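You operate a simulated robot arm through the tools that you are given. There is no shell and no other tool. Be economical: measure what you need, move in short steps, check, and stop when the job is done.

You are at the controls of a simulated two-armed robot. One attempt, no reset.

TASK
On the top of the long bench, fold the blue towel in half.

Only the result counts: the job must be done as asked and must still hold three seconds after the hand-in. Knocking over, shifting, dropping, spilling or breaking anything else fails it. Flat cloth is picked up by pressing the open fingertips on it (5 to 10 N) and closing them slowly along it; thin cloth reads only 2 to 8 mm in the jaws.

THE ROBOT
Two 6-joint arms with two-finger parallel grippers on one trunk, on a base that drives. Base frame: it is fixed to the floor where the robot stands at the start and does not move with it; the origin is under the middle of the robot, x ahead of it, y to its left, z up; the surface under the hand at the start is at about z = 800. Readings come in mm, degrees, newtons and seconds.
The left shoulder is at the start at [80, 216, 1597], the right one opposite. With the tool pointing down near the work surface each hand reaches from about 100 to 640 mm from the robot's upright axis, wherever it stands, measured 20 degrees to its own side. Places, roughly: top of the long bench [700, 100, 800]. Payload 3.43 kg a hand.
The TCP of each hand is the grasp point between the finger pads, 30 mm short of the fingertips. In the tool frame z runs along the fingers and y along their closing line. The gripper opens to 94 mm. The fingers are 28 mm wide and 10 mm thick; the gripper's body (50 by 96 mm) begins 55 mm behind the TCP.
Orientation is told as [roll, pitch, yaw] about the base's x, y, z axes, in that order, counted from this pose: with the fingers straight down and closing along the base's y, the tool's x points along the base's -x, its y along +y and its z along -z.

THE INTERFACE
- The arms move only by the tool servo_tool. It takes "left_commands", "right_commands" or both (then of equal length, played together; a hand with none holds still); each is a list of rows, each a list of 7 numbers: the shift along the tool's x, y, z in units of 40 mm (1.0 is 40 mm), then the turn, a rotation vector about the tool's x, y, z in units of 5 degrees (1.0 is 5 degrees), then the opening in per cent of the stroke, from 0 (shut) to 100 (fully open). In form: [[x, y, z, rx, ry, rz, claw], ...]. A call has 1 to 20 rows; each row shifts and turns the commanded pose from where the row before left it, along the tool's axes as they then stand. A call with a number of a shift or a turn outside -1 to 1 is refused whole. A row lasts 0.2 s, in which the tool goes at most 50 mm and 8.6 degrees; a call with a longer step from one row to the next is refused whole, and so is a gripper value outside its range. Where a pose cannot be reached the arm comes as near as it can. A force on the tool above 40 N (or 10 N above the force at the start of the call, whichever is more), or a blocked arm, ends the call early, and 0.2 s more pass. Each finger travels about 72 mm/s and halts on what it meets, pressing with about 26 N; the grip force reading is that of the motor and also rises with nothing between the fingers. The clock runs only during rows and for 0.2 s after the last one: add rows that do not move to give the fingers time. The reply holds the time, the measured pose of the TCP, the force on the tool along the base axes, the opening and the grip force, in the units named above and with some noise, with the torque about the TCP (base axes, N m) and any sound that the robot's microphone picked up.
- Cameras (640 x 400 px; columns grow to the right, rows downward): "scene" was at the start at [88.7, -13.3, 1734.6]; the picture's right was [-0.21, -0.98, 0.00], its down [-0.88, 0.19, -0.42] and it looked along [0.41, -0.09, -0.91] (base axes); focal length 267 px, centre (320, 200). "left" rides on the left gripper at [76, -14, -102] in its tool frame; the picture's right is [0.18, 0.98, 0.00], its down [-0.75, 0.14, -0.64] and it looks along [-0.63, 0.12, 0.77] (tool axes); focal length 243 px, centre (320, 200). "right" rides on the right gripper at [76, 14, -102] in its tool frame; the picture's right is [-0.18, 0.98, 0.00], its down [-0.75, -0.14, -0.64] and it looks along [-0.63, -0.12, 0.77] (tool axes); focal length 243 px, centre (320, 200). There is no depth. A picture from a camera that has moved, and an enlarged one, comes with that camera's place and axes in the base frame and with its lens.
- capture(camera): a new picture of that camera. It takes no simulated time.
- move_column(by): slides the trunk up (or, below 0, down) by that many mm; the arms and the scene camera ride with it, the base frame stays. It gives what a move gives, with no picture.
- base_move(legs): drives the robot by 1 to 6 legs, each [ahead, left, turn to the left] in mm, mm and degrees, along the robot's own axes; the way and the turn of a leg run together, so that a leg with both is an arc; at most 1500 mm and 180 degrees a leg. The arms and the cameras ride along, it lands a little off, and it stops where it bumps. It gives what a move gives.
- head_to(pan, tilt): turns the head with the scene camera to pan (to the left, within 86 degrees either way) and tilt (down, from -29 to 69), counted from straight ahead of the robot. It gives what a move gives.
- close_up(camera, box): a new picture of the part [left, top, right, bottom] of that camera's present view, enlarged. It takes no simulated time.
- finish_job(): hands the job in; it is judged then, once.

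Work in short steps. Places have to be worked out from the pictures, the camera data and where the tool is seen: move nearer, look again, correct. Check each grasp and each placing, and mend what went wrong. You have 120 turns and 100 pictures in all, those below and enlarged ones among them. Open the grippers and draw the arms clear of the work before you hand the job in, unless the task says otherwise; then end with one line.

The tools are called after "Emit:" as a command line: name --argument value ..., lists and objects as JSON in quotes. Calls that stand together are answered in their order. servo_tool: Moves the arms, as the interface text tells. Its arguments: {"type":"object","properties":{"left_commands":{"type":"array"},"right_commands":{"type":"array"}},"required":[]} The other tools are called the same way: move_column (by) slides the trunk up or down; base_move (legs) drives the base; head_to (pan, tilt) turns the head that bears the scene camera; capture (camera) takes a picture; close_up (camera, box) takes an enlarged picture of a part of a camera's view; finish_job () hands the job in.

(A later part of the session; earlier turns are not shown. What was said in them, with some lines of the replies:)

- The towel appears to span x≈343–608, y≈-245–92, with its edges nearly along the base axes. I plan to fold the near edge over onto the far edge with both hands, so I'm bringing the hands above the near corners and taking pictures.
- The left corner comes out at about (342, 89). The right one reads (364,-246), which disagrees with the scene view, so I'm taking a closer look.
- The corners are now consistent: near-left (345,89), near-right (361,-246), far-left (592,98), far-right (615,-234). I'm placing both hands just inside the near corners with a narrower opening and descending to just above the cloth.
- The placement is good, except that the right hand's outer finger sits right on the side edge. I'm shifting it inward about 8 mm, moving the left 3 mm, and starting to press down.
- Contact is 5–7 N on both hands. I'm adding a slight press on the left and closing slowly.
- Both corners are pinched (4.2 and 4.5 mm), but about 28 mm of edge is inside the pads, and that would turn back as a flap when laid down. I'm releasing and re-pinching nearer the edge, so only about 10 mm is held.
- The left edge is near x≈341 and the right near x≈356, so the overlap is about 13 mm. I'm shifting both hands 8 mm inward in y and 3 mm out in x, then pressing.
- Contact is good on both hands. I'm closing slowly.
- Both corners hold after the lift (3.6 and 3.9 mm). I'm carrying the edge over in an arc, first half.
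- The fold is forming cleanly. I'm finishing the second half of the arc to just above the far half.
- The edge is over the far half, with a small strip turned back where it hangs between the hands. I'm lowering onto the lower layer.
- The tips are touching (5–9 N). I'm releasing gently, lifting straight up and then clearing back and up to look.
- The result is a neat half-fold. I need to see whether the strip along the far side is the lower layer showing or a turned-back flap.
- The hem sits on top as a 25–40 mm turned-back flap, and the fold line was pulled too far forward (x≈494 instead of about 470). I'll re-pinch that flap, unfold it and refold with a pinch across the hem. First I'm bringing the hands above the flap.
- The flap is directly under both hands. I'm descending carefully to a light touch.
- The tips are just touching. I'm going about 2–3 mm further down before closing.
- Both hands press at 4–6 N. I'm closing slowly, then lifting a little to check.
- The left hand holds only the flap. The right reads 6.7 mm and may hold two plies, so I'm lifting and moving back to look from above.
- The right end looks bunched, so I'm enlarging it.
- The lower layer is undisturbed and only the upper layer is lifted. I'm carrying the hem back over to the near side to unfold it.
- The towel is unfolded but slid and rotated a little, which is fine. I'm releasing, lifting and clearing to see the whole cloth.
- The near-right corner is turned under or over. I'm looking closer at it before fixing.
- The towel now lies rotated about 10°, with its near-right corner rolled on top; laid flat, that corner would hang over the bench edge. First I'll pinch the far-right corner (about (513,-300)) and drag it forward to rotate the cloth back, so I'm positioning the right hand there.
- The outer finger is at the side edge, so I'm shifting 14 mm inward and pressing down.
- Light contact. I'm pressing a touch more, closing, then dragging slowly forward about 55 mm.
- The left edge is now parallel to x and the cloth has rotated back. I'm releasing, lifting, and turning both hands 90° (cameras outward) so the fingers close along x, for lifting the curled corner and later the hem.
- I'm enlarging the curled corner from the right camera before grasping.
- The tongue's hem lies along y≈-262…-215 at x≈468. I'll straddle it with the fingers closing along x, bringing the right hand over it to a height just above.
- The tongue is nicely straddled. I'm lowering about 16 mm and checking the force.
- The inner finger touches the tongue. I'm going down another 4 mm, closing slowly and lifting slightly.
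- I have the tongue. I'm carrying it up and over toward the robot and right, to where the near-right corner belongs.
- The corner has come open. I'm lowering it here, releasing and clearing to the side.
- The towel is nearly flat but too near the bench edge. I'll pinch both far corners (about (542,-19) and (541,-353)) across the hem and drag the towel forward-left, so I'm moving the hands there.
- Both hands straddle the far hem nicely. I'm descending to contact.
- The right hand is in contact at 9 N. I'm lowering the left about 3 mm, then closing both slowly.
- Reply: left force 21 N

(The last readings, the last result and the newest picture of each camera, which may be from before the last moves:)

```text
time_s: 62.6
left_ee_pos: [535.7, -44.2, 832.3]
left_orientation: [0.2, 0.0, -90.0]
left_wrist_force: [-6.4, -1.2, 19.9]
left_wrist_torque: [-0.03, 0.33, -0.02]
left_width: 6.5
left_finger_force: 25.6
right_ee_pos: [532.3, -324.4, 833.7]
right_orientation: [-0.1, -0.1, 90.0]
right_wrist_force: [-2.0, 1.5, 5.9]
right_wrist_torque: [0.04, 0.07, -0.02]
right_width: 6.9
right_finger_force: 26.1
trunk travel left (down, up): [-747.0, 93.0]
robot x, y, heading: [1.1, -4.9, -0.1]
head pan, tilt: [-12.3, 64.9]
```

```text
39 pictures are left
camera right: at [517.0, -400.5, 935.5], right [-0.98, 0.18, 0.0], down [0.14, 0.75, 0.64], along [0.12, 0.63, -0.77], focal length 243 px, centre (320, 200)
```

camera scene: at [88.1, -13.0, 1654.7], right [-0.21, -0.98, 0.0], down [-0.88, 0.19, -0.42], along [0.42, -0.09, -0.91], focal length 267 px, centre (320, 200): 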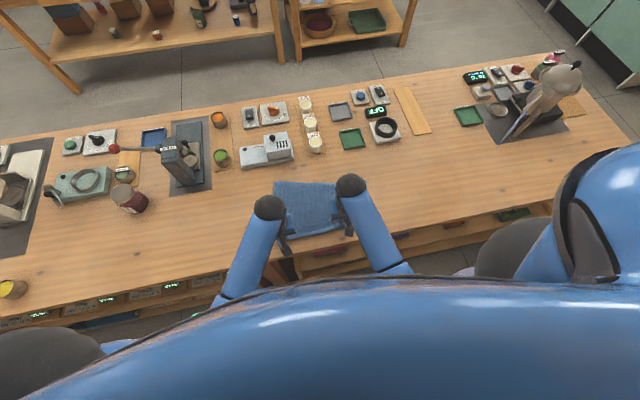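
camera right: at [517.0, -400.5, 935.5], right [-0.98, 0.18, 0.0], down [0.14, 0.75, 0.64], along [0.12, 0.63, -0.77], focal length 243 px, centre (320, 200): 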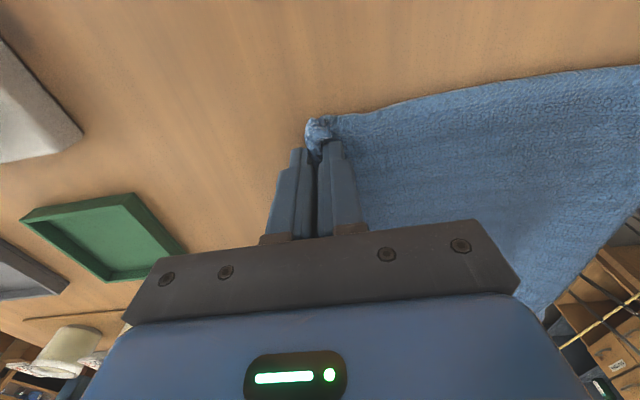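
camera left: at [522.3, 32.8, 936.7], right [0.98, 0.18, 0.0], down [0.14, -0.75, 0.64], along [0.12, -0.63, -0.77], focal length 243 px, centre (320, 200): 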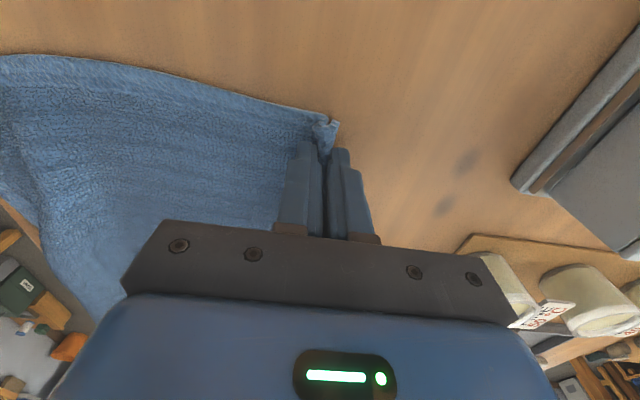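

Both hands hold the far hem cleanly (6.5 and 6.9 mm). A better plan is to lift the whole towel so it hangs straight, then lay its lower half and bring the held hem over onto the bottom hem. Lifting now, shifting a bit left.

Emit:
servo_tool --left_commands '[[0, 0, -0.4, 0, 0, 0, 0], [0.16, -0.15, -0.7, 0, 0, 0, 0], [0.16, -0.15, -0.7, 0, 0, 0, 0], [0.16, -0.15, -0.7, 0, 0, 0, 0], [0.16, -0.15, -0.7, 0, 0, 0, 0], [0.16, -0.15, -0.7, 0, 0, 0, 0], [0.16, -0.15, -0.7, 0, 0, 0, 0], [0.16, -0.15, -0.7, 0, 0, 0, 0], [0.16, -0.15, -0.7, 0, 0, 0, 0], [0.16, -0.15, -0.7, 0, 0, 0, 0], [0, 0, -0.2, 0, 0, 0, 0], [0, 0, 0, 0, 0, 0, 0], [0, 0, 0, 0, 0, 0, 0], [0, 0, 0, 0, 0, 0, 0]]' --right_commands '[[0, 0, -0.4, 0, 0, 0, 0], [-0.16, 0.15, -0.7, 0, 0, 0, 0], [-0.16, 0.15, -0.7, 0, 0, 0, 0], [-0.16, 0.15, -0.7, 0, 0, 0, 0], [-0.16, 0.15, -0.7, 0, 0, 0, 0], [-0.16, 0.15, -0.7, 0, 0, 0, 0], [-0.16, 0.15, -0.7, 0, 0, 0, 0], [-0.16, 0.15, -0.7, 0, 0, 0, 0], [-0.16, 0.15, -0.7, 0, 0, 0, 0], [-0.16, 0.15, -0.7, 0, 0, 0, 0], [0, 0, -0.2, 0, 0, 0, 0], [0, 0, 0, 0, 0, 0, 0], [0, 0, 0, 0, 0, 0, 0], [0, 0, 0, 0, 0, 0, 0]]'

Emit:
capture --camera "scene"

Emit:
capture --camera "left"

Emit:
capture --camera "right"

```text
time_s: 65.6
left_ee_pos: [534.3, -13.9, 1012.1]
left_orientation: [0.2, -0.1, -90.0]
left_wrist_force: [0.4, 0.6, 0.0]
left_wrist_torque: [0.0, 0.01, -0.03]
left_width: 5.4
left_finger_force: 25.7
left hand out of reach, approached as far as the arm can: row 7, 8, 9, 10, 11
right_ee_pos: [523.2, -282.8, 977.5]
right_orientation: [-0.1, 0.1, 89.9]
right_wrist_force: [-0.7, 1.1, -0.1]
right_wrist_torque: [-0.01, 0.0, 0.01]
right_width: 5.1
right_finger_force: 26.0
right hand out of reach, approached as far as the arm can: row 6, 7, 8, 9, 10, 11
trunk travel left (down, up): [-747.0, 93.0]
robot x, y, heading: [2.1, -1.3, 0.1]
head pan, tilt: [-12.3, 64.9]
```

```text
38 pictures are left
camera scene: at [89.3, -13.5, 1654.5], right [-0.21, -0.98, 0.0], down [-0.88, 0.19, -0.42], along [0.41, -0.09, -0.91], focal length 267 px, centre (320, 200)
```

scene: 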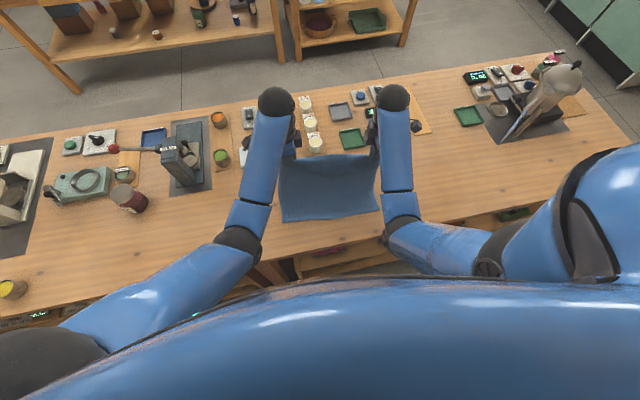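

```text
37 pictures are left
camera left: at [521.3, 63.4, 1115.8], right [0.98, 0.18, 0.0], down [0.14, -0.75, 0.64], along [0.12, -0.63, -0.77], focal length 243 px, centre (320, 200)
```

left: 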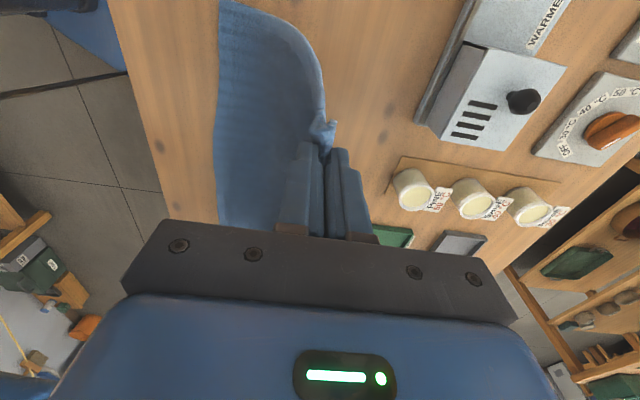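

```text
36 pictures are left
camera right: at [507.9, -358.5, 1079.5], right [-0.98, 0.18, 0.0], down [0.14, 0.75, 0.64], along [0.12, 0.63, -0.77], focal length 243 px, centre (320, 200)
```

right: 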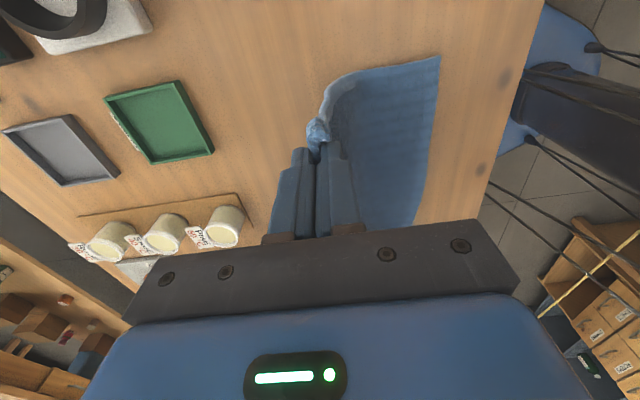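

The near hem now lies straight on the bench (about x≈400–420), with the towel hanging up to my hands. So I'll fold the held far hem back onto the near hem. First I'm moving forward and down so the lower half lies flat.

Emit:
servo_tool --left_commands '[[0, 0.28, 0.54, 0, 0, 0, 0], [0, 0.28, 0.54, 0, 0, 0, 0], [0, 0.28, 0.54, 0, 0, 0, 0], [0, 0.28, 0.54, 0, 0, 0, 0], [0, 0.28, 0.54, 0, 0, 0, 0], [0, 0, 0, 0, 0, 0, 0]]' --right_commands '[[0.04, -0.285, 0.365, 0, 0, 0, 0], [0.04, -0.285, 0.365, 0, 0, 0, 0], [0.04, -0.285, 0.365, 0, 0, 0, 0], [0.04, -0.285, 0.365, 0, 0, 0, 0], [0.04, -0.285, 0.365, 0, 0, 0, 0], [0, 0, 0, 0, 0, 0, 0]]'

Emit:
capture --camera "scene"

Emit:
close_up --camera "scene" --box '[250, 130, 420, 240]'

```text
time_s: 67.0
left_ee_pos: [591.5, -13.1, 903.9]
left_orientation: [-0.1, 0.1, -90.1]
left_wrist_force: [0.3, -0.2, -0.3]
left_wrist_torque: [-0.06, -0.02, 0.04]
left_width: 5.7
left_finger_force: 25.8
right_ee_pos: [579.4, -291.2, 907.8]
right_orientation: [-0.1, 0.0, 90.1]
right_wrist_force: [-1.1, 0.3, 0.4]
right_wrist_torque: [0.01, 0.03, 0.01]
right_width: 5.1
right_finger_force: 26.5
trunk travel left (down, up): [-747.0, 93.0]
robot x, y, heading: [-0.2, 0.9, 0.2]
head pan, tilt: [-12.3, 64.9]
```

```text
35 pictures are left
camera scene: at [88.5, -13.3, 1654.6], right [-0.21, -0.98, 0.0], down [-0.88, 0.19, -0.42], along [0.41, -0.09, -0.91], focal length 267 px, centre (320, 200)
```

scene: 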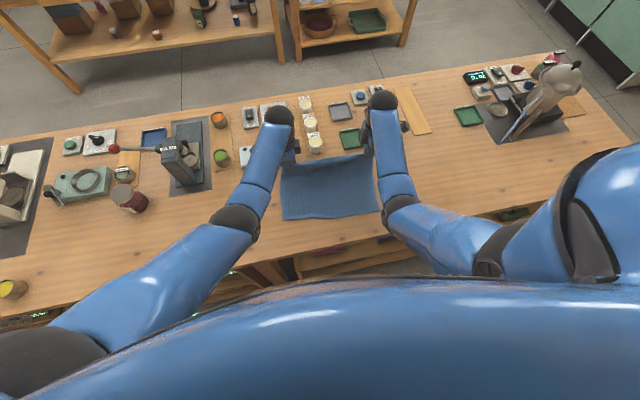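

```text
3.64 times, centred on (335, 185) of scene
camera zoom: at [88.5, -13.3, 1654.6], right [-0.21, -0.98, 0.0], down [-0.88, 0.19, -0.42], along [0.41, -0.09, -0.91], focal length 972 px, centre (266, 254)
```

zoom: 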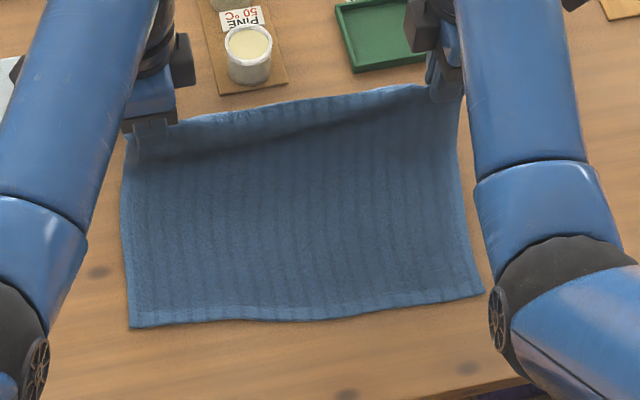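

The lower half is perfectly flat, with the near hem from (425,41) to (389,-290). Before bringing the held hem back I'll tilt both hands about 35° (fingers pointing slightly away from me), so the hem will lay outward rather than turn back.

Emit:
servo_tool --left_commands '[[0, 0, 0, -1, 0, 0, 0], [0, 0, 0, -1, 0, 0, 0], [0, 0, 0, -1, 0, 0, 0], [0, 0, 0, -1, 0, 0, 0], [0, 0, 0, -1, 0, 0, 0], [0, 0, 0, -1, 0, 0, 0], [0, 0, 0, -1, 0, 0, 0]]' --right_commands '[[0, 0, 0, 1, 0, 0, 0], [0, 0, 0, 1, 0, 0, 0], [0, 0, 0, 1, 0, 0, 0], [0, 0, 0, 1, 0, 0, 0], [0, 0, 0, 1, 0, 0, 0], [0, 0, 0, 1, 0, 0, 0], [0, 0, 0, 1, 0, 0, 0]]'

Emit:
close_up --camera "scene" --box '[250, 130, 420, 240]'

```text
time_s: 68.6
left_ee_pos: [589.0, -11.8, 903.9]
left_orientation: [35.1, 0.0, -90.0]
left_wrist_force: [-0.2, 0.7, 0.0]
left_wrist_torque: [0.02, 0.03, -0.02]
left_width: 4.9
left_finger_force: 25.7
right_ee_pos: [580.7, -290.7, 906.7]
right_orientation: [-35.2, 0.1, 89.9]
right_wrist_force: [0.2, 0.5, 0.2]
right_wrist_torque: [-0.04, 0.02, -0.02]
right_width: 5.0
right_finger_force: 25.9
trunk travel left (down, up): [-747.0, 93.0]
robot x, y, heading: [-0.0, -0.6, -0.0]
head pan, tilt: [-12.3, 64.9]
```

```text
3.64 times, centred on (335, 185) of scene
camera zoom: at [87.9, -13.2, 1654.7], right [-0.21, -0.98, 0.0], down [-0.88, 0.19, -0.43], along [0.42, -0.09, -0.91], focal length 972 px, centre (266, 254)
```

zoom: 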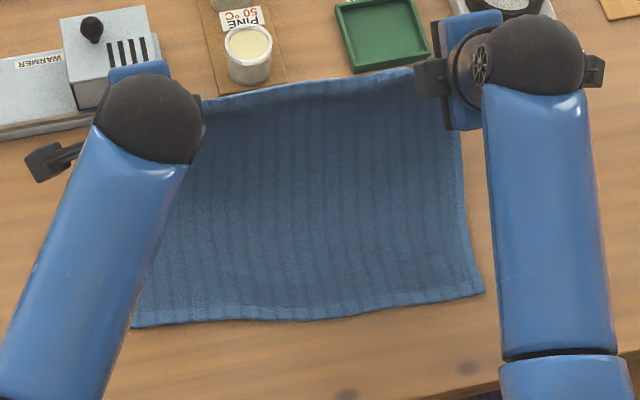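

The tilt is achieved with the grips firm. I'm carrying the hem back in an arc to just above the near hem.

Emit:
servo_tool --left_commands '[[0.1, 0.148, -0.69, 0, 0, 0, 0], [0.1, -0.37, -0.779, 0, 0, 0, 0], [0.1, -0.717, -0.502, 0, 0, 0, 0], [0.1, -0.918, -0.216, 0, 0, 0, 0], [0.1, -0.946, 0.13, 0, 0, 0, 0], [0.1, -0.809, 0.196, 0, 0, 0, 0], [0.1, -0.582, 0.264, 0, 0, 0, 0], [0, 0, 0, 0, 0, 0, 0]]' --right_commands '[[-0.1, -0.086, -0.733, 0, 0, 0, 0], [-0.1, 0.432, -0.822, 0, 0, 0, 0], [-0.1, 0.819, -0.574, 0, 0, 0, 0], [-0.1, 0.979, -0.259, 0, 0, 0, 0], [-0.1, 0.987, 0.102, 0, 0, 0, 0], [-0.1, 0.871, 0.153, 0, 0, 0, 0], [-0.1, 0.684, 0.192, 0, 0, 0, 0], [0, 0, 0, 0, 0, 0, 0]]'

Emit:
close_up --camera "scene" --box '[250, 130, 420, 240]'

Emit:
capture --camera "left"

Emit:
capture --camera "right"

```text
time_s: 70.4
left_ee_pos: [415.9, 15.3, 861.0]
left_orientation: [34.9, 0.1, -89.9]
left_wrist_force: [-0.2, -1.2, 0.3]
left_wrist_torque: [-0.03, 0.05, -0.04]
left_width: 5.1
left_finger_force: 26.2
right_ee_pos: [379.4, -264.3, 861.2]
right_orientation: [-35.0, 0.0, 89.9]
right_wrist_force: [0.8, -0.7, 0.1]
right_wrist_torque: [-0.04, 0.03, -0.01]
right_width: 5.2
right_finger_force: 26.3
trunk travel left (down, up): [-747.0, 93.0]
robot x, y, heading: [-2.4, 3.1, 0.0]
head pan, tilt: [-12.3, 64.9]
```

```text
3.64 times, centred on (335, 185) of scene
camera zoom: at [89.1, -13.4, 1654.6], right [-0.21, -0.98, 0.0], down [-0.88, 0.19, -0.42], along [0.41, -0.09, -0.91], focal length 972 px, centre (266, 254)
```

zoom: 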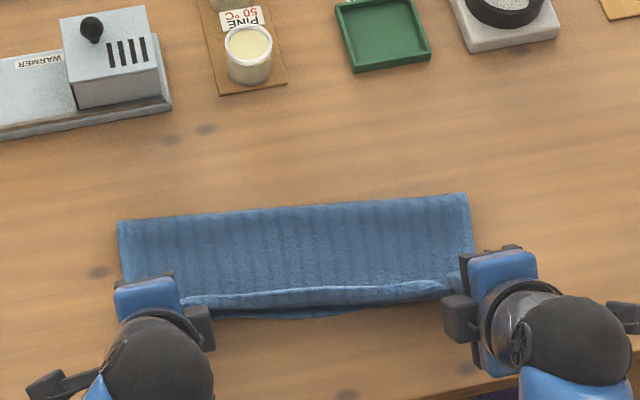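

```text
31 pictures are left
camera left: at [347.0, 92.4, 937.9], right [0.81, 0.18, 0.56], down [-0.25, -0.75, 0.61], along [0.54, -0.63, -0.56], focal length 243 px, centre (320, 200)
```

left: 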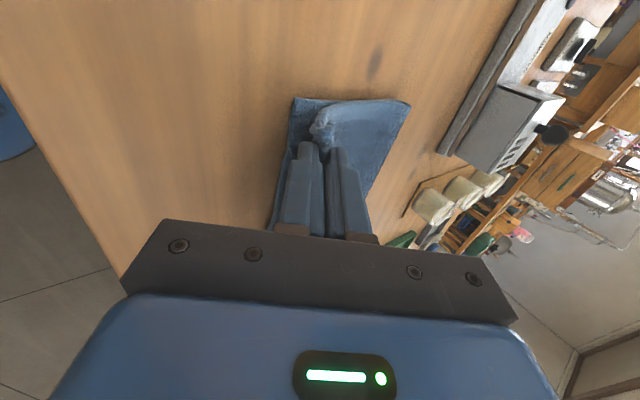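

```text
30 pictures are left
camera right: at [308.8, -339.1, 935.8], right [-0.8, 0.18, -0.56], down [-0.25, 0.75, 0.61], along [0.54, 0.63, -0.56], focal length 243 px, centre (320, 200)
```

right: 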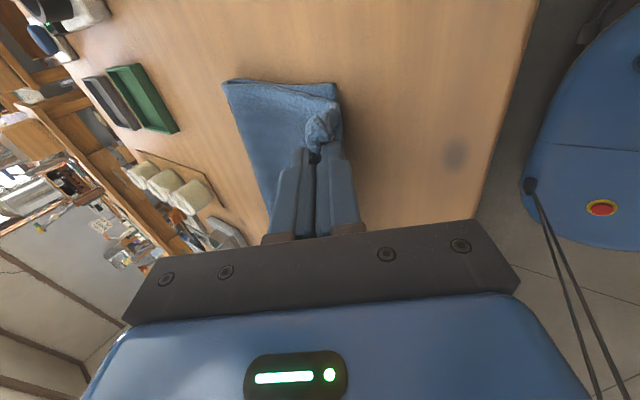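

The folded hem is almost exactly over the near hem. I'm lowering about 14 mm, opening a little and withdrawing backwards along the fingers.

Emit:
servo_tool --left_commands '[[0, -0.107, 0.153, 0, 0, 0, 0], [0, -0.107, 0.153, 0, 0, 0, 0], [0, 0, 0, 0, 0, 0, 0], [0, 0, 0, 0, 0, 0, 6], [0, 0, 0, 0, 0, 0, 12], [0, 0, -0.1, 0, 0, 0, 16], [0, 0, -0.3, 0, 0, 0, 18], [0, 0, -0.4, 0, 0, 0, 18], [0, 0, -0.6, 0, 0, 0, 18], [0, 0, -0.9, 0, 0, 0, 18]]' --right_commands '[[0, 0.107, 0.153, 0, 0, 0, 0], [0, 0.107, 0.153, 0, 0, 0, 0], [0, 0, 0, 0, 0, 0, 0], [0, 0, 0, 0, 0, 0, 6], [0, 0, 0, 0, 0, 0, 12], [0, 0, -0.1, 0, 0, 0, 16], [0, 0, -0.3, 0, 0, 0, 18], [0, 0, -0.4, 0, 0, 0, 18], [0, 0, -0.6, 0, 0, 0, 18], [0, 0, -0.9, 0, 0, 0, 18]]'

Emit:
close_up --camera "scene" --box '[250, 130, 420, 240]'

Emit:
capture --camera "left"

Emit:
capture --camera "right"

```text
time_s: 72.8
left_ee_pos: [360.6, 14.7, 917.6]
left_orientation: [34.9, 0.0, -90.0]
left_wrist_force: [-0.1, -0.5, -1.0]
left_wrist_torque: [-0.02, 0.01, -0.01]
left_width: 16.9
left_finger_force: 0.1
right_ee_pos: [350.0, -257.5, 933.2]
right_orientation: [-37.3, 0.8, 92.5]
right_wrist_force: [-0.4, -0.2, -0.1]
right_wrist_torque: [-0.03, 0.01, 0.0]
right_width: 17.1
right_finger_force: 0.1
trunk travel left (down, up): [-747.0, 93.0]
robot x, y, heading: [2.5, -1.8, -0.0]
head pan, tilt: [-12.3, 64.9]
stopped in row 10 (right hand): the arm was blocked; the commanded pose is now the measured one
```

```text
3.64 times, centred on (335, 185) of scene
camera zoom: at [89.4, -13.6, 1653.7], right [-0.21, -0.98, 0.0], down [-0.88, 0.19, -0.42], along [0.41, -0.09, -0.91], focal length 972 px, centre (266, 254)
```

zoom: 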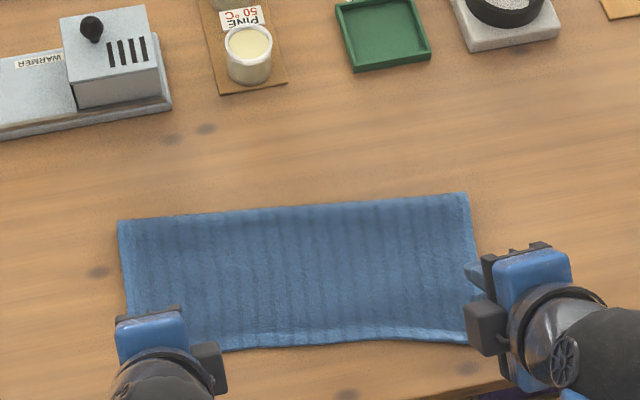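

```text
28 pictures are left
camera left: at [292.6, 91.4, 996.6], right [0.81, 0.18, 0.56], down [-0.25, -0.75, 0.61], along [0.54, -0.63, -0.56], focal length 243 px, centre (320, 200)
```

left: 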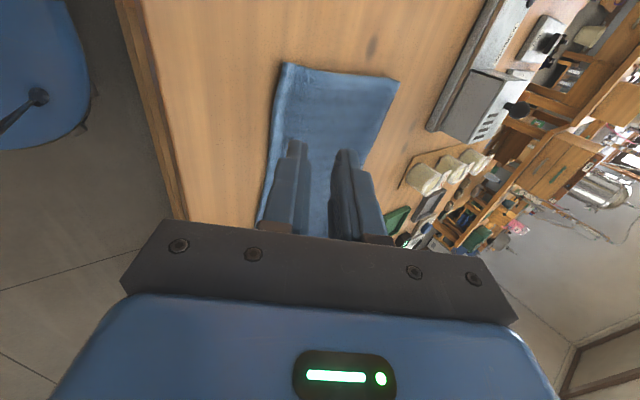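

```text
27 pictures are left
camera right: at [279.3, -335.5, 1006.0], right [-0.79, 0.14, -0.6], down [-0.31, 0.75, 0.59], along [0.53, 0.65, -0.55], focal length 243 px, centre (320, 200)
```

right: 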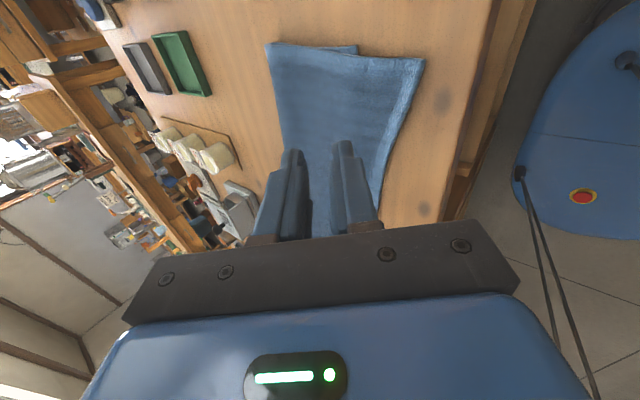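

The hem laid out flat. The right arm merely met its own limit while withdrawing. I'm lifting both hands slightly and moving them outward for a clear view.

Emit:
servo_tool --left_commands '[[0.3, 0.3, -0.4, 0, 0, 0, 18], [0.8, 0, 0, 0, 0, 0, 18], [0.9, 0, 0, 0, 0, 0, 18], [0.9, 0, 0, 0, 0, 0, 18], [0.9, 0, 0, 0, 0, 0, 18]]' --right_commands '[[0.3, -0.3, -0.2, 0, 0, 0, 18], [0.8, 0, 0, 0, 0, 0, 18], [0.9, 0, 0, 0, 0, 0, 18], [0.9, 0, 0, 0, 0, 0, 18], [0.9, 0, 0, 0, 0, 0, 18]]'

Emit:
close_up --camera "scene" --box '[250, 150, 420, 260]'

Emit:
capture --camera "left"

Emit:
capture --camera "right"

```text
time_s: 73.4
left_ee_pos: [363.9, 62.3, 939.8]
left_orientation: [34.9, 0.0, -90.0]
left_wrist_force: [0.1, 0.9, 0.1]
left_wrist_torque: [-0.01, 0.02, 0.0]
left_width: 16.9
left_finger_force: 0.1
right_ee_pos: [363.7, -242.5, 943.1]
right_orientation: [-36.6, 0.5, 104.5]
right_wrist_force: [0.8, -0.1, -0.5]
right_wrist_torque: [-0.01, 0.0, -0.01]
right_width: 17.0
right_finger_force: 0.1
trunk travel left (down, up): [-747.0, 93.0]
robot x, y, heading: [-0.8, 2.0, 0.3]
head pan, tilt: [-12.3, 64.9]
stopped in row 3 (right hand): the arm was blocked; the commanded pose is now the measured one
```

```text
3.64 times, centred on (335, 205) of scene
camera zoom: at [89.5, -12.2, 1653.3], right [-0.21, -0.98, 0.0], down [-0.88, 0.19, -0.42], along [0.41, -0.09, -0.91], focal length 972 px, centre (266, 182)
```

zoom: 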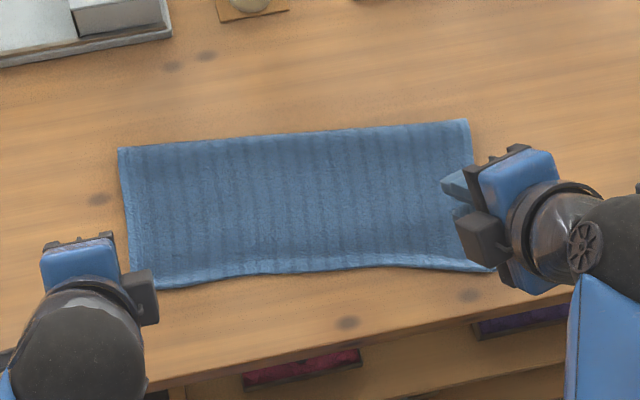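

```text
25 pictures are left
camera left: at [294.4, 139.5, 1016.5], right [0.81, 0.18, 0.56], down [-0.25, -0.75, 0.61], along [0.54, -0.63, -0.56], focal length 243 px, centre (320, 200)
```

left: 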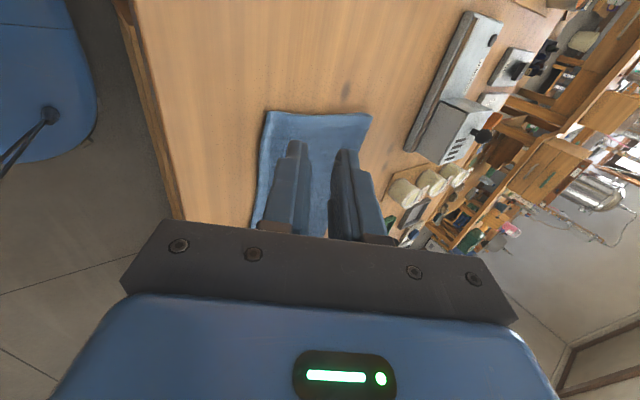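

```text
24 pictures are left
camera right: at [311.3, -334.0, 1017.6], right [-0.81, -0.02, -0.59], down [-0.45, 0.67, 0.59], along [0.38, 0.75, -0.55], focal length 243 px, centre (320, 200)
```

right: 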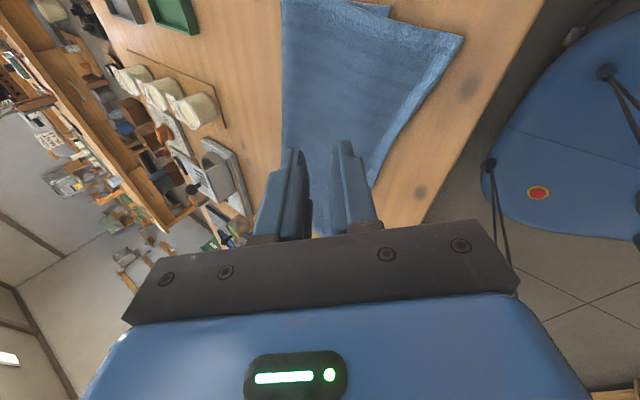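

The right forearm is bumping against the body in the tilted pose. I'm untilting both hands, which moves the wrists forward away from it, then looking.

Emit:
servo_tool --left_commands '[[0, 0, 0, 1, 0, 0, 18], [0, 0, 0, 1, 0, 0, 18], [0, 0, 0, 1, 0, 0, 18], [0, 0, 0, 1, 0, 0, 18], [0, 0, 0, 1, 0, 0, 18], [0, 0, 0, 1, 0, 0, 18], [0, 0, 0, 1, 0, 0, 18]]' --right_commands '[[0, 0, 0, -1, 0, 0.5, 18], [0, 0, 0, -1, 0, 0.5, 18], [0, 0, 0, -1, 0, 0.5, 18], [0, 0, 0, -1, 0, 0.5, 18], [0, 0, 0, -1, 0, 0, 18], [0, 0, 0, -1, 0, 0, 18], [0, 0, 0, -1, 0, 0, 18]]'

```text
time_s: 75.0
left_ee_pos: [363.1, 61.7, 938.6]
left_orientation: [-0.2, 0.1, -90.0]
left_wrist_force: [0.6, 0.3, 0.6]
left_wrist_torque: [0.0, -0.02, 0.01]
left_width: 16.7
left_finger_force: 0.1
right_ee_pos: [363.1, -243.6, 944.7]
right_orientation: [-1.2, -4.1, 95.6]
right_wrist_force: [0.2, 0.7, 0.0]
right_wrist_torque: [0.02, 0.06, -0.01]
right_width: 16.9
right_finger_force: 0.1
trunk travel left (down, up): [-747.0, 93.0]
robot x, y, heading: [-1.4, 0.3, 0.1]
head pan, tilt: [-12.3, 64.9]
```

Now I'm spreading both hands outward for the view.

Emit:
servo_tool --left_commands '[[0.8, 0, 0, 0, 0, 0, 18], [0.9, 0, 0, 0, 0, 0, 18], [0.9, 0, 0, 0, 0, 0, 18], [0.9, 0, 0, 0, 0, 0, 18]]' --right_commands '[[0.8, 0, 0, 0, 0.4, 0.5, 18], [0.9, 0, 0, 0, 0.4, 0.5, 18], [0.9, 0, 0, 0, 0, 0, 18], [0.9, 0, 0, 0, 0, 0, 18]]'

Emit:
close_up --camera "scene" --box '[250, 150, 420, 260]'

Emit:
capture --camera "right"

```text
time_s: 76.0
left_ee_pos: [364.2, 203.4, 938.8]
left_orientation: [-0.1, 0.1, -90.1]
left_wrist_force: [0.6, -0.4, -0.1]
left_wrist_torque: [0.0, -0.01, 0.02]
left_width: 16.8
left_finger_force: 0.1
right_ee_pos: [366.9, -384.4, 942.3]
right_orientation: [-1.1, -0.1, 90.4]
right_wrist_force: [-0.1, 0.7, -0.2]
right_wrist_torque: [0.02, -0.01, -0.02]
right_width: 16.8
right_finger_force: 0.2
trunk travel left (down, up): [-747.0, 93.0]
robot x, y, heading: [-4.3, -1.6, 0.0]
head pan, tilt: [-12.3, 64.9]
```

```text
3.64 times, centred on (335, 205) of scene
camera zoom: at [88.8, -13.7, 1654.6], right [-0.21, -0.98, 0.0], down [-0.88, 0.19, -0.42], along [0.41, -0.09, -0.91], focal length 972 px, centre (266, 182)
```

zoom: 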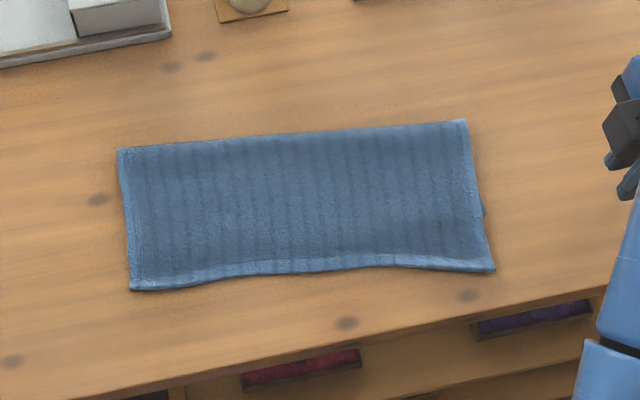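

```text
22 pictures are left
camera right: at [350.9, -459.9, 1043.7], right [-0.98, 0.17, -0.02], down [0.12, 0.75, 0.65], along [0.13, 0.63, -0.76], focal length 243 px, centre (320, 200)
```

right: 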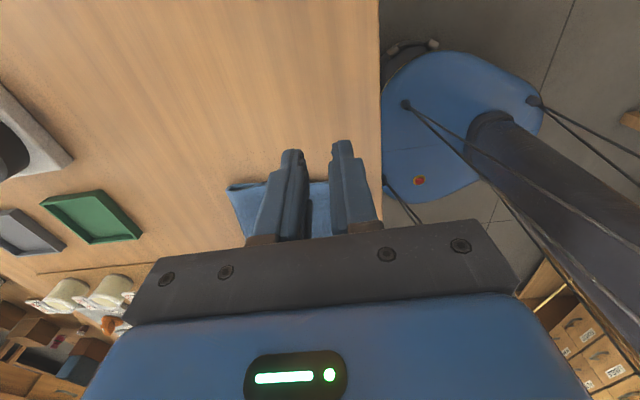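

The fold is neat, but the upper layer overshoots: its hem is at x≈389 (left) and 339 (right), while the bottom hem is at about 425 and 395. I'll re-pinch the overhanging top hem with a narrow opening, lift, and re-lay it.

Emit:
servo_tool --left_commands '[[-0.925, 0.11, 0, 0, 0, 0, 26], [-0.925, 0.11, 0, 0, 0, 0, 26], [-0.925, 0.11, 0, 0, 0, 0, 26], [-0.925, 0.11, 0, 0, 0, 0, 26], [-0.925, 0.11, 0, 0, 0, 0, 26], [0, 0, 0.8, 0, 0, 0, 26], [0, 0, 0.8, 0, 0, 0, 26], [0, 0, 0.55, 0, 0, 0, 26], [0, 0, 0, 0, 0, 0, 26]]' --right_commands '[[-0.635, 0.11, 0, 0, 0, 0, 26], [-0.635, 0.11, 0, 0, 0, 0, 26], [-0.635, 0.11, 0, 0, 0, 0, 26], [-0.635, 0.11, 0, 0, 0, 0, 26], [-0.635, 0.11, 0, 0, 0, 0, 26], [0, 0, 0.8, 0, 0, 0, 26], [0, 0, 0.8, 0, 0, 0, 26], [0, 0, 0.6, 0, 0, 0, 26], [0, 0, 0, 0, 0, 0, 26]]'

Emit:
capture --camera "left"

Emit:
capture --camera "right"

```text
time_s: 78.0
left_ee_pos: [384.1, 17.9, 852.0]
left_orientation: [-0.1, 0.1, -90.0]
left_wrist_force: [0.2, 0.0, -1.1]
left_wrist_torque: [0.01, -0.01, -0.01]
left_width: 24.5
left_finger_force: 0.0
right_ee_pos: [346.6, -255.9, 852.9]
right_orientation: [-1.1, -0.1, 90.6]
right_wrist_force: [0.5, 0.1, -0.2]
right_wrist_torque: [-0.03, 0.01, -0.01]
right_width: 24.4
right_finger_force: 0.1
trunk travel left (down, up): [-747.0, 93.0]
robot x, y, heading: [3.3, 0.3, 0.3]
head pan, tilt: [-12.3, 64.9]
```

```text
21 pictures are left
camera left: at [371.1, 94.6, 957.2], right [0.98, 0.18, 0.0], down [0.14, -0.75, 0.64], along [0.12, -0.63, -0.77], focal length 243 px, centre (320, 200)
```

left: 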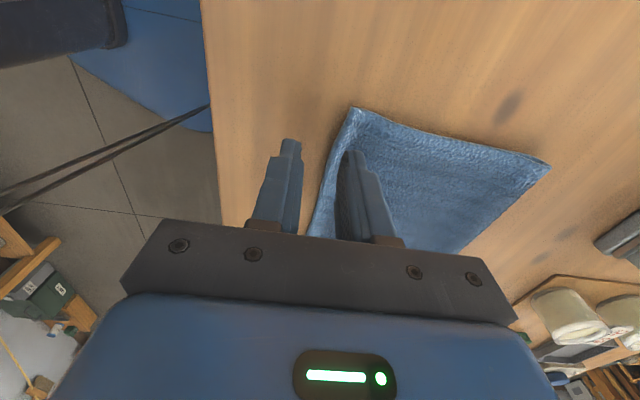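

```text
20 pictures are left
camera right: at [330.7, -333.1, 954.3], right [-0.98, 0.18, -0.02], down [0.12, 0.75, 0.65], along [0.13, 0.63, -0.76], focal length 243 px, centre (320, 200)
```

right: 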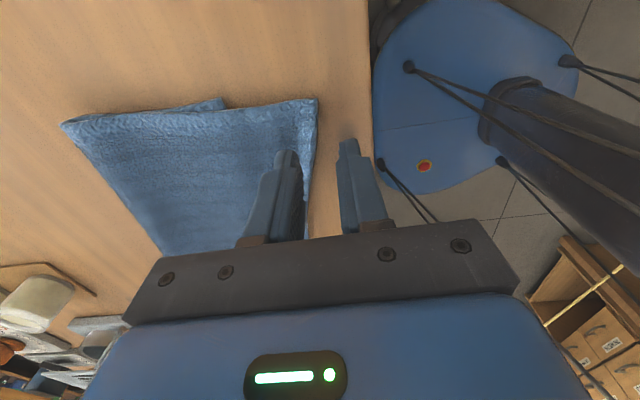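

Both hands straddle the top hem. I'm shifting the left 5 mm inward and descending to contact.

Emit:
servo_tool --left_commands '[[0, 0.12, 0.25, 0, 0, 0, 26], [0, 0, 0.15, 0, 0, 0, 26], [0, 0, 0.07, 0, 0, 0, 26], [0, 0, 0.03, 0, 0, 0, 26], [0, 0, 0, 0, 0, 0, 26]]' --right_commands '[[0, 0, 0.25, 0, 0, 0, 26], [0, 0, 0.15, 0, 0, 0, 26], [0, 0, 0.07, 0, 0, 0, 26], [0, 0, 0.03, 0, 0, 0, 26], [0, 0, 0, 0, 0, 0, 26]]'

```text
time_s: 79.2
left_ee_pos: [388.5, 16.8, 833.7]
left_orientation: [0.0, 0.1, -90.0]
left_wrist_force: [0.1, 0.0, 2.0]
left_wrist_torque: [-0.02, -0.03, 0.0]
left_width: 24.7
left_finger_force: 0.0
right_ee_pos: [346.9, -256.9, 833.5]
right_orientation: [-1.2, -0.1, 90.5]
right_wrist_force: [0.0, 1.1, 2.3]
right_wrist_torque: [0.04, 0.0, 0.01]
right_width: 24.4
right_finger_force: 0.3
trunk travel left (down, up): [-747.0, 93.0]
robot x, y, heading: [1.1, 0.4, 0.1]
head pan, tilt: [-12.3, 64.9]
```

Light touch on both. I'm adding 1.5 mm of press, closing slowly and lifting a little to check.

Emit:
servo_tool --left_commands '[[0, 0, 0.045, 0, 0, 0, 26], [0, 0, 0, 0, 0, 0, 23], [0, 0, 0, 0, 0, 0, 20], [0, 0, 0, 0, 0, 0, 17], [0, 0, 0, 0, 0, 0, 14], [0, 0, 0, 0, 0, 0, 11], [0, 0, 0, 0, 0, 0, 8], [0, 0, 0, 0, 0, 0, 5], [0, 0, 0, 0, 0, 0, 2], [0, 0, 0, 0, 0, 0, 0], [0, 0, 0, 0, 0, 0, 0], [0, 0, -0.3, 0, 0, 0, 0], [0, 0, -0.4, 0, 0, 0, 0], [0, 0, 0, 0, 0, 0, 0]]' --right_commands '[[0, 0, 0.045, 0, 0, 0, 26], [0, 0, 0, 0, 0, 0, 23], [0, 0, 0, 0, 0, 0, 20], [0, 0, 0, 0, 0, 0, 17], [0, 0, 0, 0, 0, 0, 14], [0, 0, 0, 0, 0, 0, 11], [0, 0, 0, 0, 0, 0, 8], [0, 0, 0, 0, 0, 0, 5], [0, 0, 0, 0, 0, 0, 2], [0, 0, 0, 0, 0, 0, 0], [0, 0, 0, 0, 0, 0, 0], [0, 0, -0.3, 0, 0, 0, 0], [0, 0, -0.4, 0, 0, 0, 0], [0, 0, 0, 0, 0, 0, 0]]'

Emit:
capture --camera "left"

Emit:
capture --camera "right"

```text
time_s: 82.2
left_ee_pos: [388.1, 17.6, 861.3]
left_orientation: [-0.1, 0.1, -90.0]
left_wrist_force: [-0.1, -1.1, -0.7]
left_wrist_torque: [0.02, -0.01, -0.01]
left_width: 2.5
left_finger_force: 25.7
right_ee_pos: [346.0, -256.1, 859.5]
right_orientation: [-1.1, -0.1, 90.5]
right_wrist_force: [-0.1, 0.6, 0.4]
right_wrist_torque: [0.03, 0.01, 0.02]
right_width: 2.4
right_finger_force: 25.6
trunk travel left (down, up): [-747.0, 93.0]
robot x, y, heading: [1.1, -1.5, -0.4]
head pan, tilt: [-12.3, 64.9]
```

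```text
19 pictures are left
camera left: at [375.4, 94.7, 965.7], right [0.98, 0.18, 0.0], down [0.14, -0.75, 0.64], along [0.12, -0.63, -0.77], focal length 243 px, centre (320, 200)
```

left: 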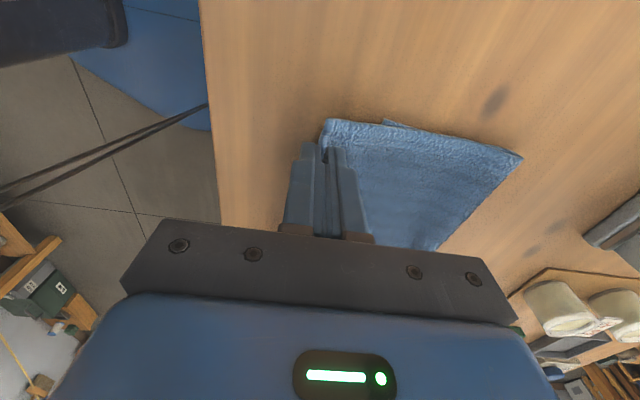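

```text
18 pictures are left
camera right: at [329.6, -333.2, 960.7], right [-0.98, 0.18, -0.02], down [0.12, 0.75, 0.65], along [0.13, 0.63, -0.76], focal length 243 px, centre (320, 200)
```

right: 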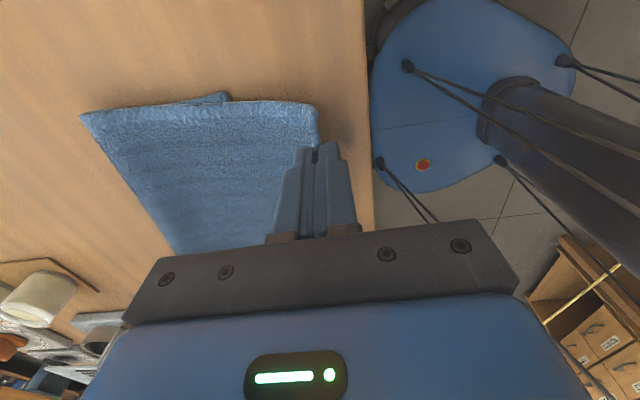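

Both hands hold the bare hem edge (2.5 mm, single ply). I'm carrying it up and forward again so the lower half lays out fully.

Emit:
servo_tool --left_commands '[[-0.096, 0.55, -0.97, 0, 0, 0, 0], [-0.096, 0.75, -0.85, 0, 0, 0, 0], [-0.096, 0.875, -0.375, 0, 0, 0, 0], [-0.096, 0.875, -0.125, 0, 0, 0, 0], [-0.096, 0.875, 0.125, 0, 0, 0, 0], [-0.096, 0.75, 0.5, 0, 0, 0, 0], [-0.096, 0.5, 0.625, 0, 0, 0, 0], [0, 0, 0, 0, 0, 0, 0], [0, 0, 0, 0, 0, 0, 0]]' --right_commands '[[0.107, -0.675, -0.95, 0, 0, 0, 0], [0.107, -0.85, -0.8, 0, 0, 0, 0], [0.107, -0.95, -0.375, 0, 0, 0, 0], [0.107, -0.95, -0.125, 0, 0, 0, 0], [0.107, -0.95, 0.125, 0, 0, 0, 0], [0.107, -0.85, 0.5, 0, 0, 0, 0], [0.107, -0.675, 0.625, 0, 0, 0, 0], [0, 0, 0, 0, 0, 0, 0], [0, 0, 0, 0, 0, 0, 0]]'

Emit:
close_up --camera "scene" --box '[250, 130, 420, 240]'

```text
time_s: 84.2
left_ee_pos: [595.6, -8.1, 905.0]
left_orientation: [-0.1, 0.1, -90.0]
left_wrist_force: [0.0, -0.1, -0.3]
left_wrist_torque: [-0.05, 0.01, -0.04]
left_width: 2.3
left_finger_force: 26.0
right_ee_pos: [581.9, -283.7, 904.2]
right_orientation: [-1.1, -0.1, 90.5]
right_wrist_force: [0.5, -0.3, 0.5]
right_wrist_torque: [0.03, 0.02, -0.02]
right_width: 2.6
right_finger_force: 26.5
trunk travel left (down, up): [-747.0, 93.0]
robot x, y, heading: [-4.3, 4.2, 0.1]
head pan, tilt: [-12.3, 64.9]
```

```text
3.64 times, centred on (335, 185) of scene
camera zoom: at [87.8, -13.0, 1654.6], right [-0.21, -0.98, 0.0], down [-0.88, 0.19, -0.43], along [0.42, -0.09, -0.91], focal length 972 px, centre (266, 254)
```

zoom: 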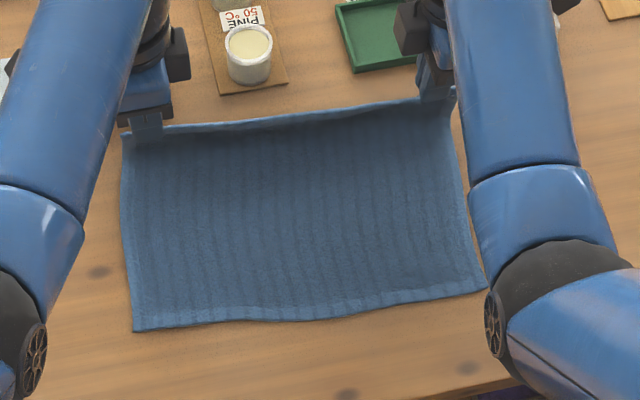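

The lower half is flat again, with the bottom hem at (425,39) to (394,-293). I'm tilting 25° and bringing the hem back so it lands just over the bottom hem.

Emit:
servo_tool --left_commands '[[0, 0, 0, -1, 0, 0, 0], [0, 0, 0, -1, 0, 0, 0], [0, 0, 0, -1, 0, 0, 0], [0, 0, 0, -1, 0, 0, 0], [0, 0, 0, -1, 0, 0, 0], [0.056, 0.036, -0.728, 0, 0, 0, 0], [0.056, -0.474, -0.58, 0, 0, 0, 0], [0.056, -0.658, -0.362, 0, 0, 0, 0], [0.056, -0.764, -0.136, 0, 0, 0, 0], [0.056, -0.88, 0.113, 0, 0, 0, 0], [0.056, -0.831, 0.302, 0, 0, 0, 0], [0.056, -0.551, 0.294, 0, 0, 0, 0], [0.056, -0.417, 0.302, 0, 0, 0, 0], [0, 0, 0, 0, 0, 0, 0]]' --right_commands '[[0, 0, 0, 1, 0, 0, 0], [0, 0, 0, 1, 0, 0, 0], [0, 0, 0, 1, 0, 0, 0], [0, 0, 0, 1, 0, 0, 0], [0, 0, 0, 1, 0, 0, 0], [-0.0625, 0.009, -0.749, 0, 0, 0, 0], [-0.0625, 0.52, -0.601, 0, 0, 0, 0], [-0.0625, 0.704, -0.384, 0, 0, 0, 0], [-0.0625, 0.81, -0.157, 0, 0, 0, 0], [-0.0625, 0.926, 0.092, 0, 0, 0, 0], [-0.0625, 0.876, 0.281, 0, 0, 0, 0], [-0.0625, 0.551, 0.294, 0, 0, 0, 0], [-0.0625, 0.417, 0.302, 0, 0, 0, 0], [0, 0, 0, 0, 0, 0, 0]]'

Emit:
close_up --camera "scene" --box '[250, 130, 420, 240]'

Emit:
capture --camera "left"

Emit:
capture --camera "right"

```text
time_s: 87.2
left_ee_pos: [419.8, 6.8, 856.3]
left_orientation: [25.0, 0.1, -90.0]
left_wrist_force: [-0.3, 0.4, -0.4]
left_wrist_torque: [0.01, 0.04, 0.01]
left_width: 1.8
left_finger_force: 26.3
right_ee_pos: [393.8, -264.7, 852.9]
right_orientation: [-26.1, -0.1, 90.5]
right_wrist_force: [-0.2, 0.2, 0.0]
right_wrist_torque: [-0.03, 0.05, 0.0]
right_width: 2.4
right_finger_force: 25.5
trunk travel left (down, up): [-747.0, 93.0]
robot x, y, heading: [-4.9, -3.0, 0.1]
head pan, tilt: [-12.3, 64.9]
```

```text
3.64 times, centred on (335, 185) of scene
camera zoom: at [88.6, -13.4, 1654.6], right [-0.21, -0.98, 0.0], down [-0.88, 0.19, -0.42], along [0.41, -0.09, -0.91], focal length 972 px, centre (266, 254)
```

zoom: 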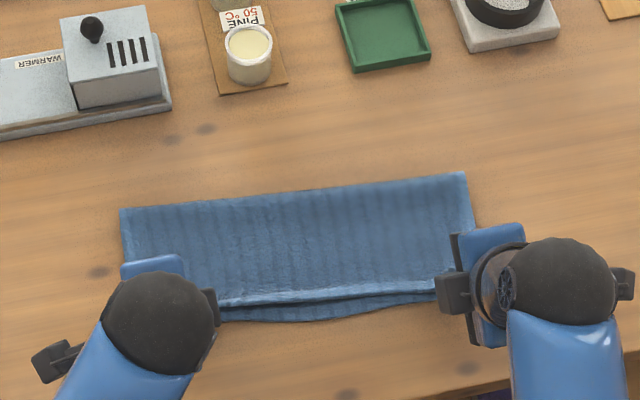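

```text
15 pictures are left
camera left: at [364.8, 84.6, 945.2], right [0.89, 0.18, 0.41], down [-0.14, -0.75, 0.64], along [0.43, -0.63, -0.65], focal length 243 px, centre (320, 200)
```

left: 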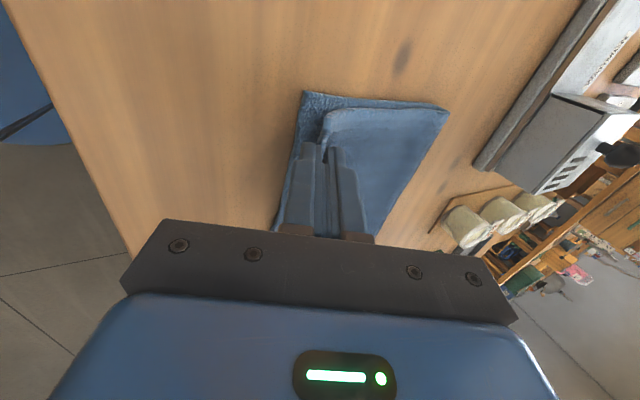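

```text
14 pictures are left
camera right: at [335.3, -341.4, 937.0], right [-0.88, 0.18, -0.43], down [-0.16, 0.75, 0.64], along [0.44, 0.64, -0.64], focal length 243 px, centre (320, 200)
```

right: 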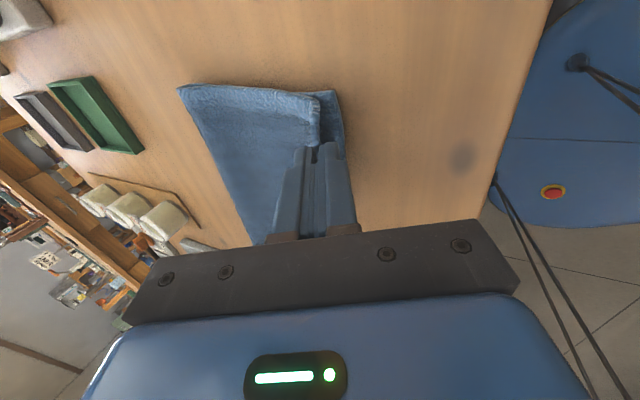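

Now the fold line sits right (547 and 516, about 122 mm from the bottom hem) and the held hem is about 10 mm inside the bottom hem. I'm lowering with a small outward nudge, releasing gently and withdrawing.

Emit:
servo_tool --left_commands '[[0.075, -0.126, 0.093, 0, 0, 0, 0], [0.075, -0.126, 0.093, 0, 0, 0, 0], [0, 0, 0, 0, 0, 0, 0], [0, 0, 0, 0, 0, 0, 5], [0, 0, 0, 0, 0, 0, 10], [0, 0, -0.1, 0, 0, 0, 14], [0, 0, -0.3, 0, 0, 0, 16], [0, 0, -0.4, 0, 0, 0, 16], [0, 0.2, -0.6, 0, 0, 0, 16], [0, 0.3, -0.6, 0, 0, 0, 16]]' --right_commands '[[0, 0.115, 0.07, 0, 0, 0, 0], [0, 0.115, 0.07, 0, 0, 0, 0], [0, 0, 0, 0, 0, 0, 0], [0, 0, 0, 0, 0, 0, 5], [0, 0, 0, 0, 0, 0, 10], [0, 0, -0.1, 0, 0, 0, 14], [0, 0, -0.3, 0, 0, 0, 16], [0, 0, -0.4, 0, 0, 0, 16], [0, -0.2, -0.6, 0, 0, 0, 16], [0, -0.3, -0.6, 0, 0, 0, 16]]'

Emit:
close_up --camera "scene" --box '[250, 130, 420, 240]'

```text
time_s: 89.4
left_ee_pos: [397.9, 12.7, 925.1]
left_orientation: [24.9, 0.1, -90.0]
left_wrist_force: [-0.9, 0.0, -0.4]
left_wrist_torque: [0.01, -0.01, 0.0]
left_width: 15.2
left_finger_force: 0.1
right_ee_pos: [369.1, -265.4, 925.5]
right_orientation: [-26.2, -0.1, 90.5]
right_wrist_force: [-0.3, 0.0, -0.2]
right_wrist_torque: [0.0, 0.0, -0.02]
right_width: 15.0
right_finger_force: 0.1
trunk travel left (down, up): [-747.0, 93.0]
robot x, y, heading: [-0.4, -2.3, -0.0]
head pan, tilt: [-12.3, 64.9]
```

```text
3.64 times, centred on (335, 185) of scene
camera zoom: at [88.8, -13.5, 1654.5], right [-0.21, -0.98, 0.0], down [-0.88, 0.19, -0.42], along [0.41, -0.09, -0.91], focal length 972 px, centre (266, 254)
```

zoom: 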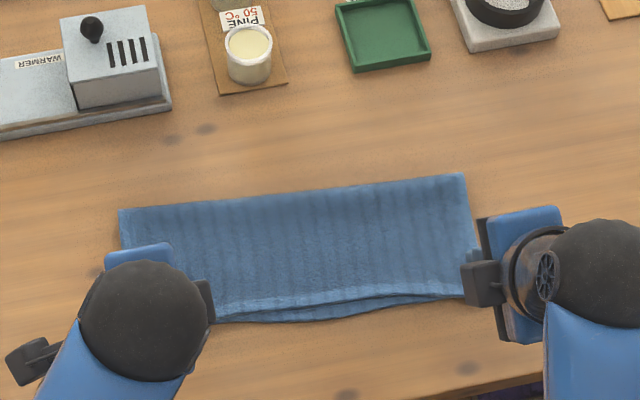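

The hem lies close to the bottom hem, with no turn-back. I'm untilting the hands and spreading them outward for a clear view.

Emit:
servo_tool --left_commands '[[0, 0, 0, 1, 0, 0, 16], [0, 0, 0, 1, 0, 0, 16], [0, 0, 0, 1, 0, 0, 16], [0, 0, 0, 1, 0, 0, 16], [0, 0, 0, 1, 0, 0, 16], [0.5, 0, -0.5, 0, 0, 0, 16], [0.9, 0, 0, 0, 0, 0, 16], [0.9, 0, 0, 0, 0, 0, 16], [0.9, 0, 0, 0, 0, 0, 16], [0.9, 0, 0, 0, 0, 0, 16]]' --right_commands '[[0, 0, 0, -1, 0, 0, 16], [0, 0, 0, -1, 0, 0, 16], [0, 0, 0, -1, 0, 0, 16], [0, 0, 0, -1, 0, 0, 16], [0, 0, 0, -1, 0, 0, 16], [0.5, 0, -0.2, 0, 0, 0, 16], [0.9, 0, 0, 0, 0, 0, 16], [0.9, 0, 0, 0, 0, 0, 16], [0.9, 0, 0, 0, 0, 0, 16], [0.9, 0, 0, 0, 0, 0, 16]]'

Emit:
close_up --camera "scene" --box '[270, 160, 390, 235]'

Emit:
capture --camera "scene"

```text
time_s: 91.6
left_ee_pos: [396.7, 178.4, 945.8]
left_orientation: [-0.1, 0.1, -90.1]
left_wrist_force: [-0.5, 0.7, 0.6]
left_wrist_torque: [-0.01, 0.0, 0.02]
left_width: 15.1
left_finger_force: 0.1
right_ee_pos: [369.9, -430.6, 930.7]
right_orientation: [-1.1, -0.2, 90.5]
right_wrist_force: [0.4, -0.9, 0.0]
right_wrist_torque: [0.01, -0.01, 0.0]
right_width: 14.9
right_finger_force: 0.0
trunk travel left (down, up): [-747.0, 93.0]
robot x, y, heading: [-1.6, -1.0, 0.1]
head pan, tilt: [-12.3, 64.9]
```

```text
5.33 times, centred on (330, 198) of scene
camera zoom: at [88.8, -13.6, 1654.6], right [-0.21, -0.98, 0.0], down [-0.88, 0.19, -0.42], along [0.41, -0.09, -0.91], focal length 1425 px, centre (267, 213)
```

zoom: 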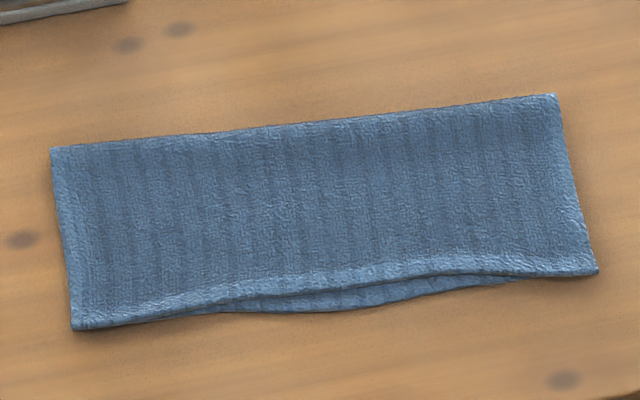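

```text
11 pictures are left
camera scene: at [88.8, -13.6, 1654.6], right [-0.21, -0.98, 0.0], down [-0.88, 0.19, -0.42], along [0.41, -0.09, -0.91], focal length 267 px, centre (320, 200)
```

scene: 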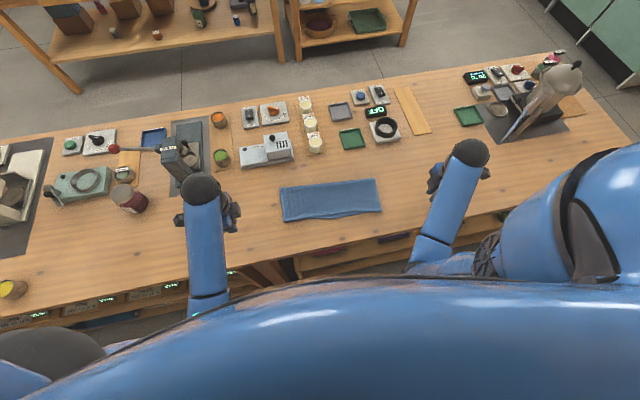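

The towel is folded neatly in half, with the corners coinciding and nothing else moved. I'm opening the grippers fully and raising the hands before handing in.

Emit:
servo_tool --left_commands '[[0.3, 0, -0.3, 0, 0, 0, 60], [0, 0, 0, 0, 0, 0, 100], [0, 0, 0, 0, 0, 0, 100], [0, 0, 0, 0, 0, 0, 100]]' --right_commands '[[0.3, 0, -0.2, 0, 0, 0, 60], [0, 0, 0, 0, 0, 0, 100], [0, 0, 0, 0, 0, 0, 100], [0, 0, 0, 0, 0, 0, 100]]'

Emit:
finish_job

```text
time_s: 92.6
left_ee_pos: [398.1, 190.1, 948.5]
left_orientation: [0.2, 0.2, -89.9]
left_wrist_force: [-0.8, 0.0, 0.2]
left_wrist_torque: [0.03, -0.01, 0.01]
left_width: 93.9
left_finger_force: 0.0
left hand out of reach, approached as far as the arm can: row 1
right_ee_pos: [370.2, -441.7, 940.2]
right_orientation: [-1.2, -0.1, 90.5]
right_wrist_force: [0.5, -0.3, -1.3]
right_wrist_torque: [0.03, 0.03, -0.02]
right_width: 94.2
right_finger_force: 0.1
trunk travel left (down, up): [-747.0, 93.0]
robot x, y, heading: [-1.4, 0.6, -0.0]
head pan, tilt: [-12.3, 64.9]
```

```text
The job is handed in.
```

The blue towel lies folded in half on the long bench, with its corners together and the two hems about 10 mm apart in the middle; nothing else was moved, the grippers are open and the arms are clear.
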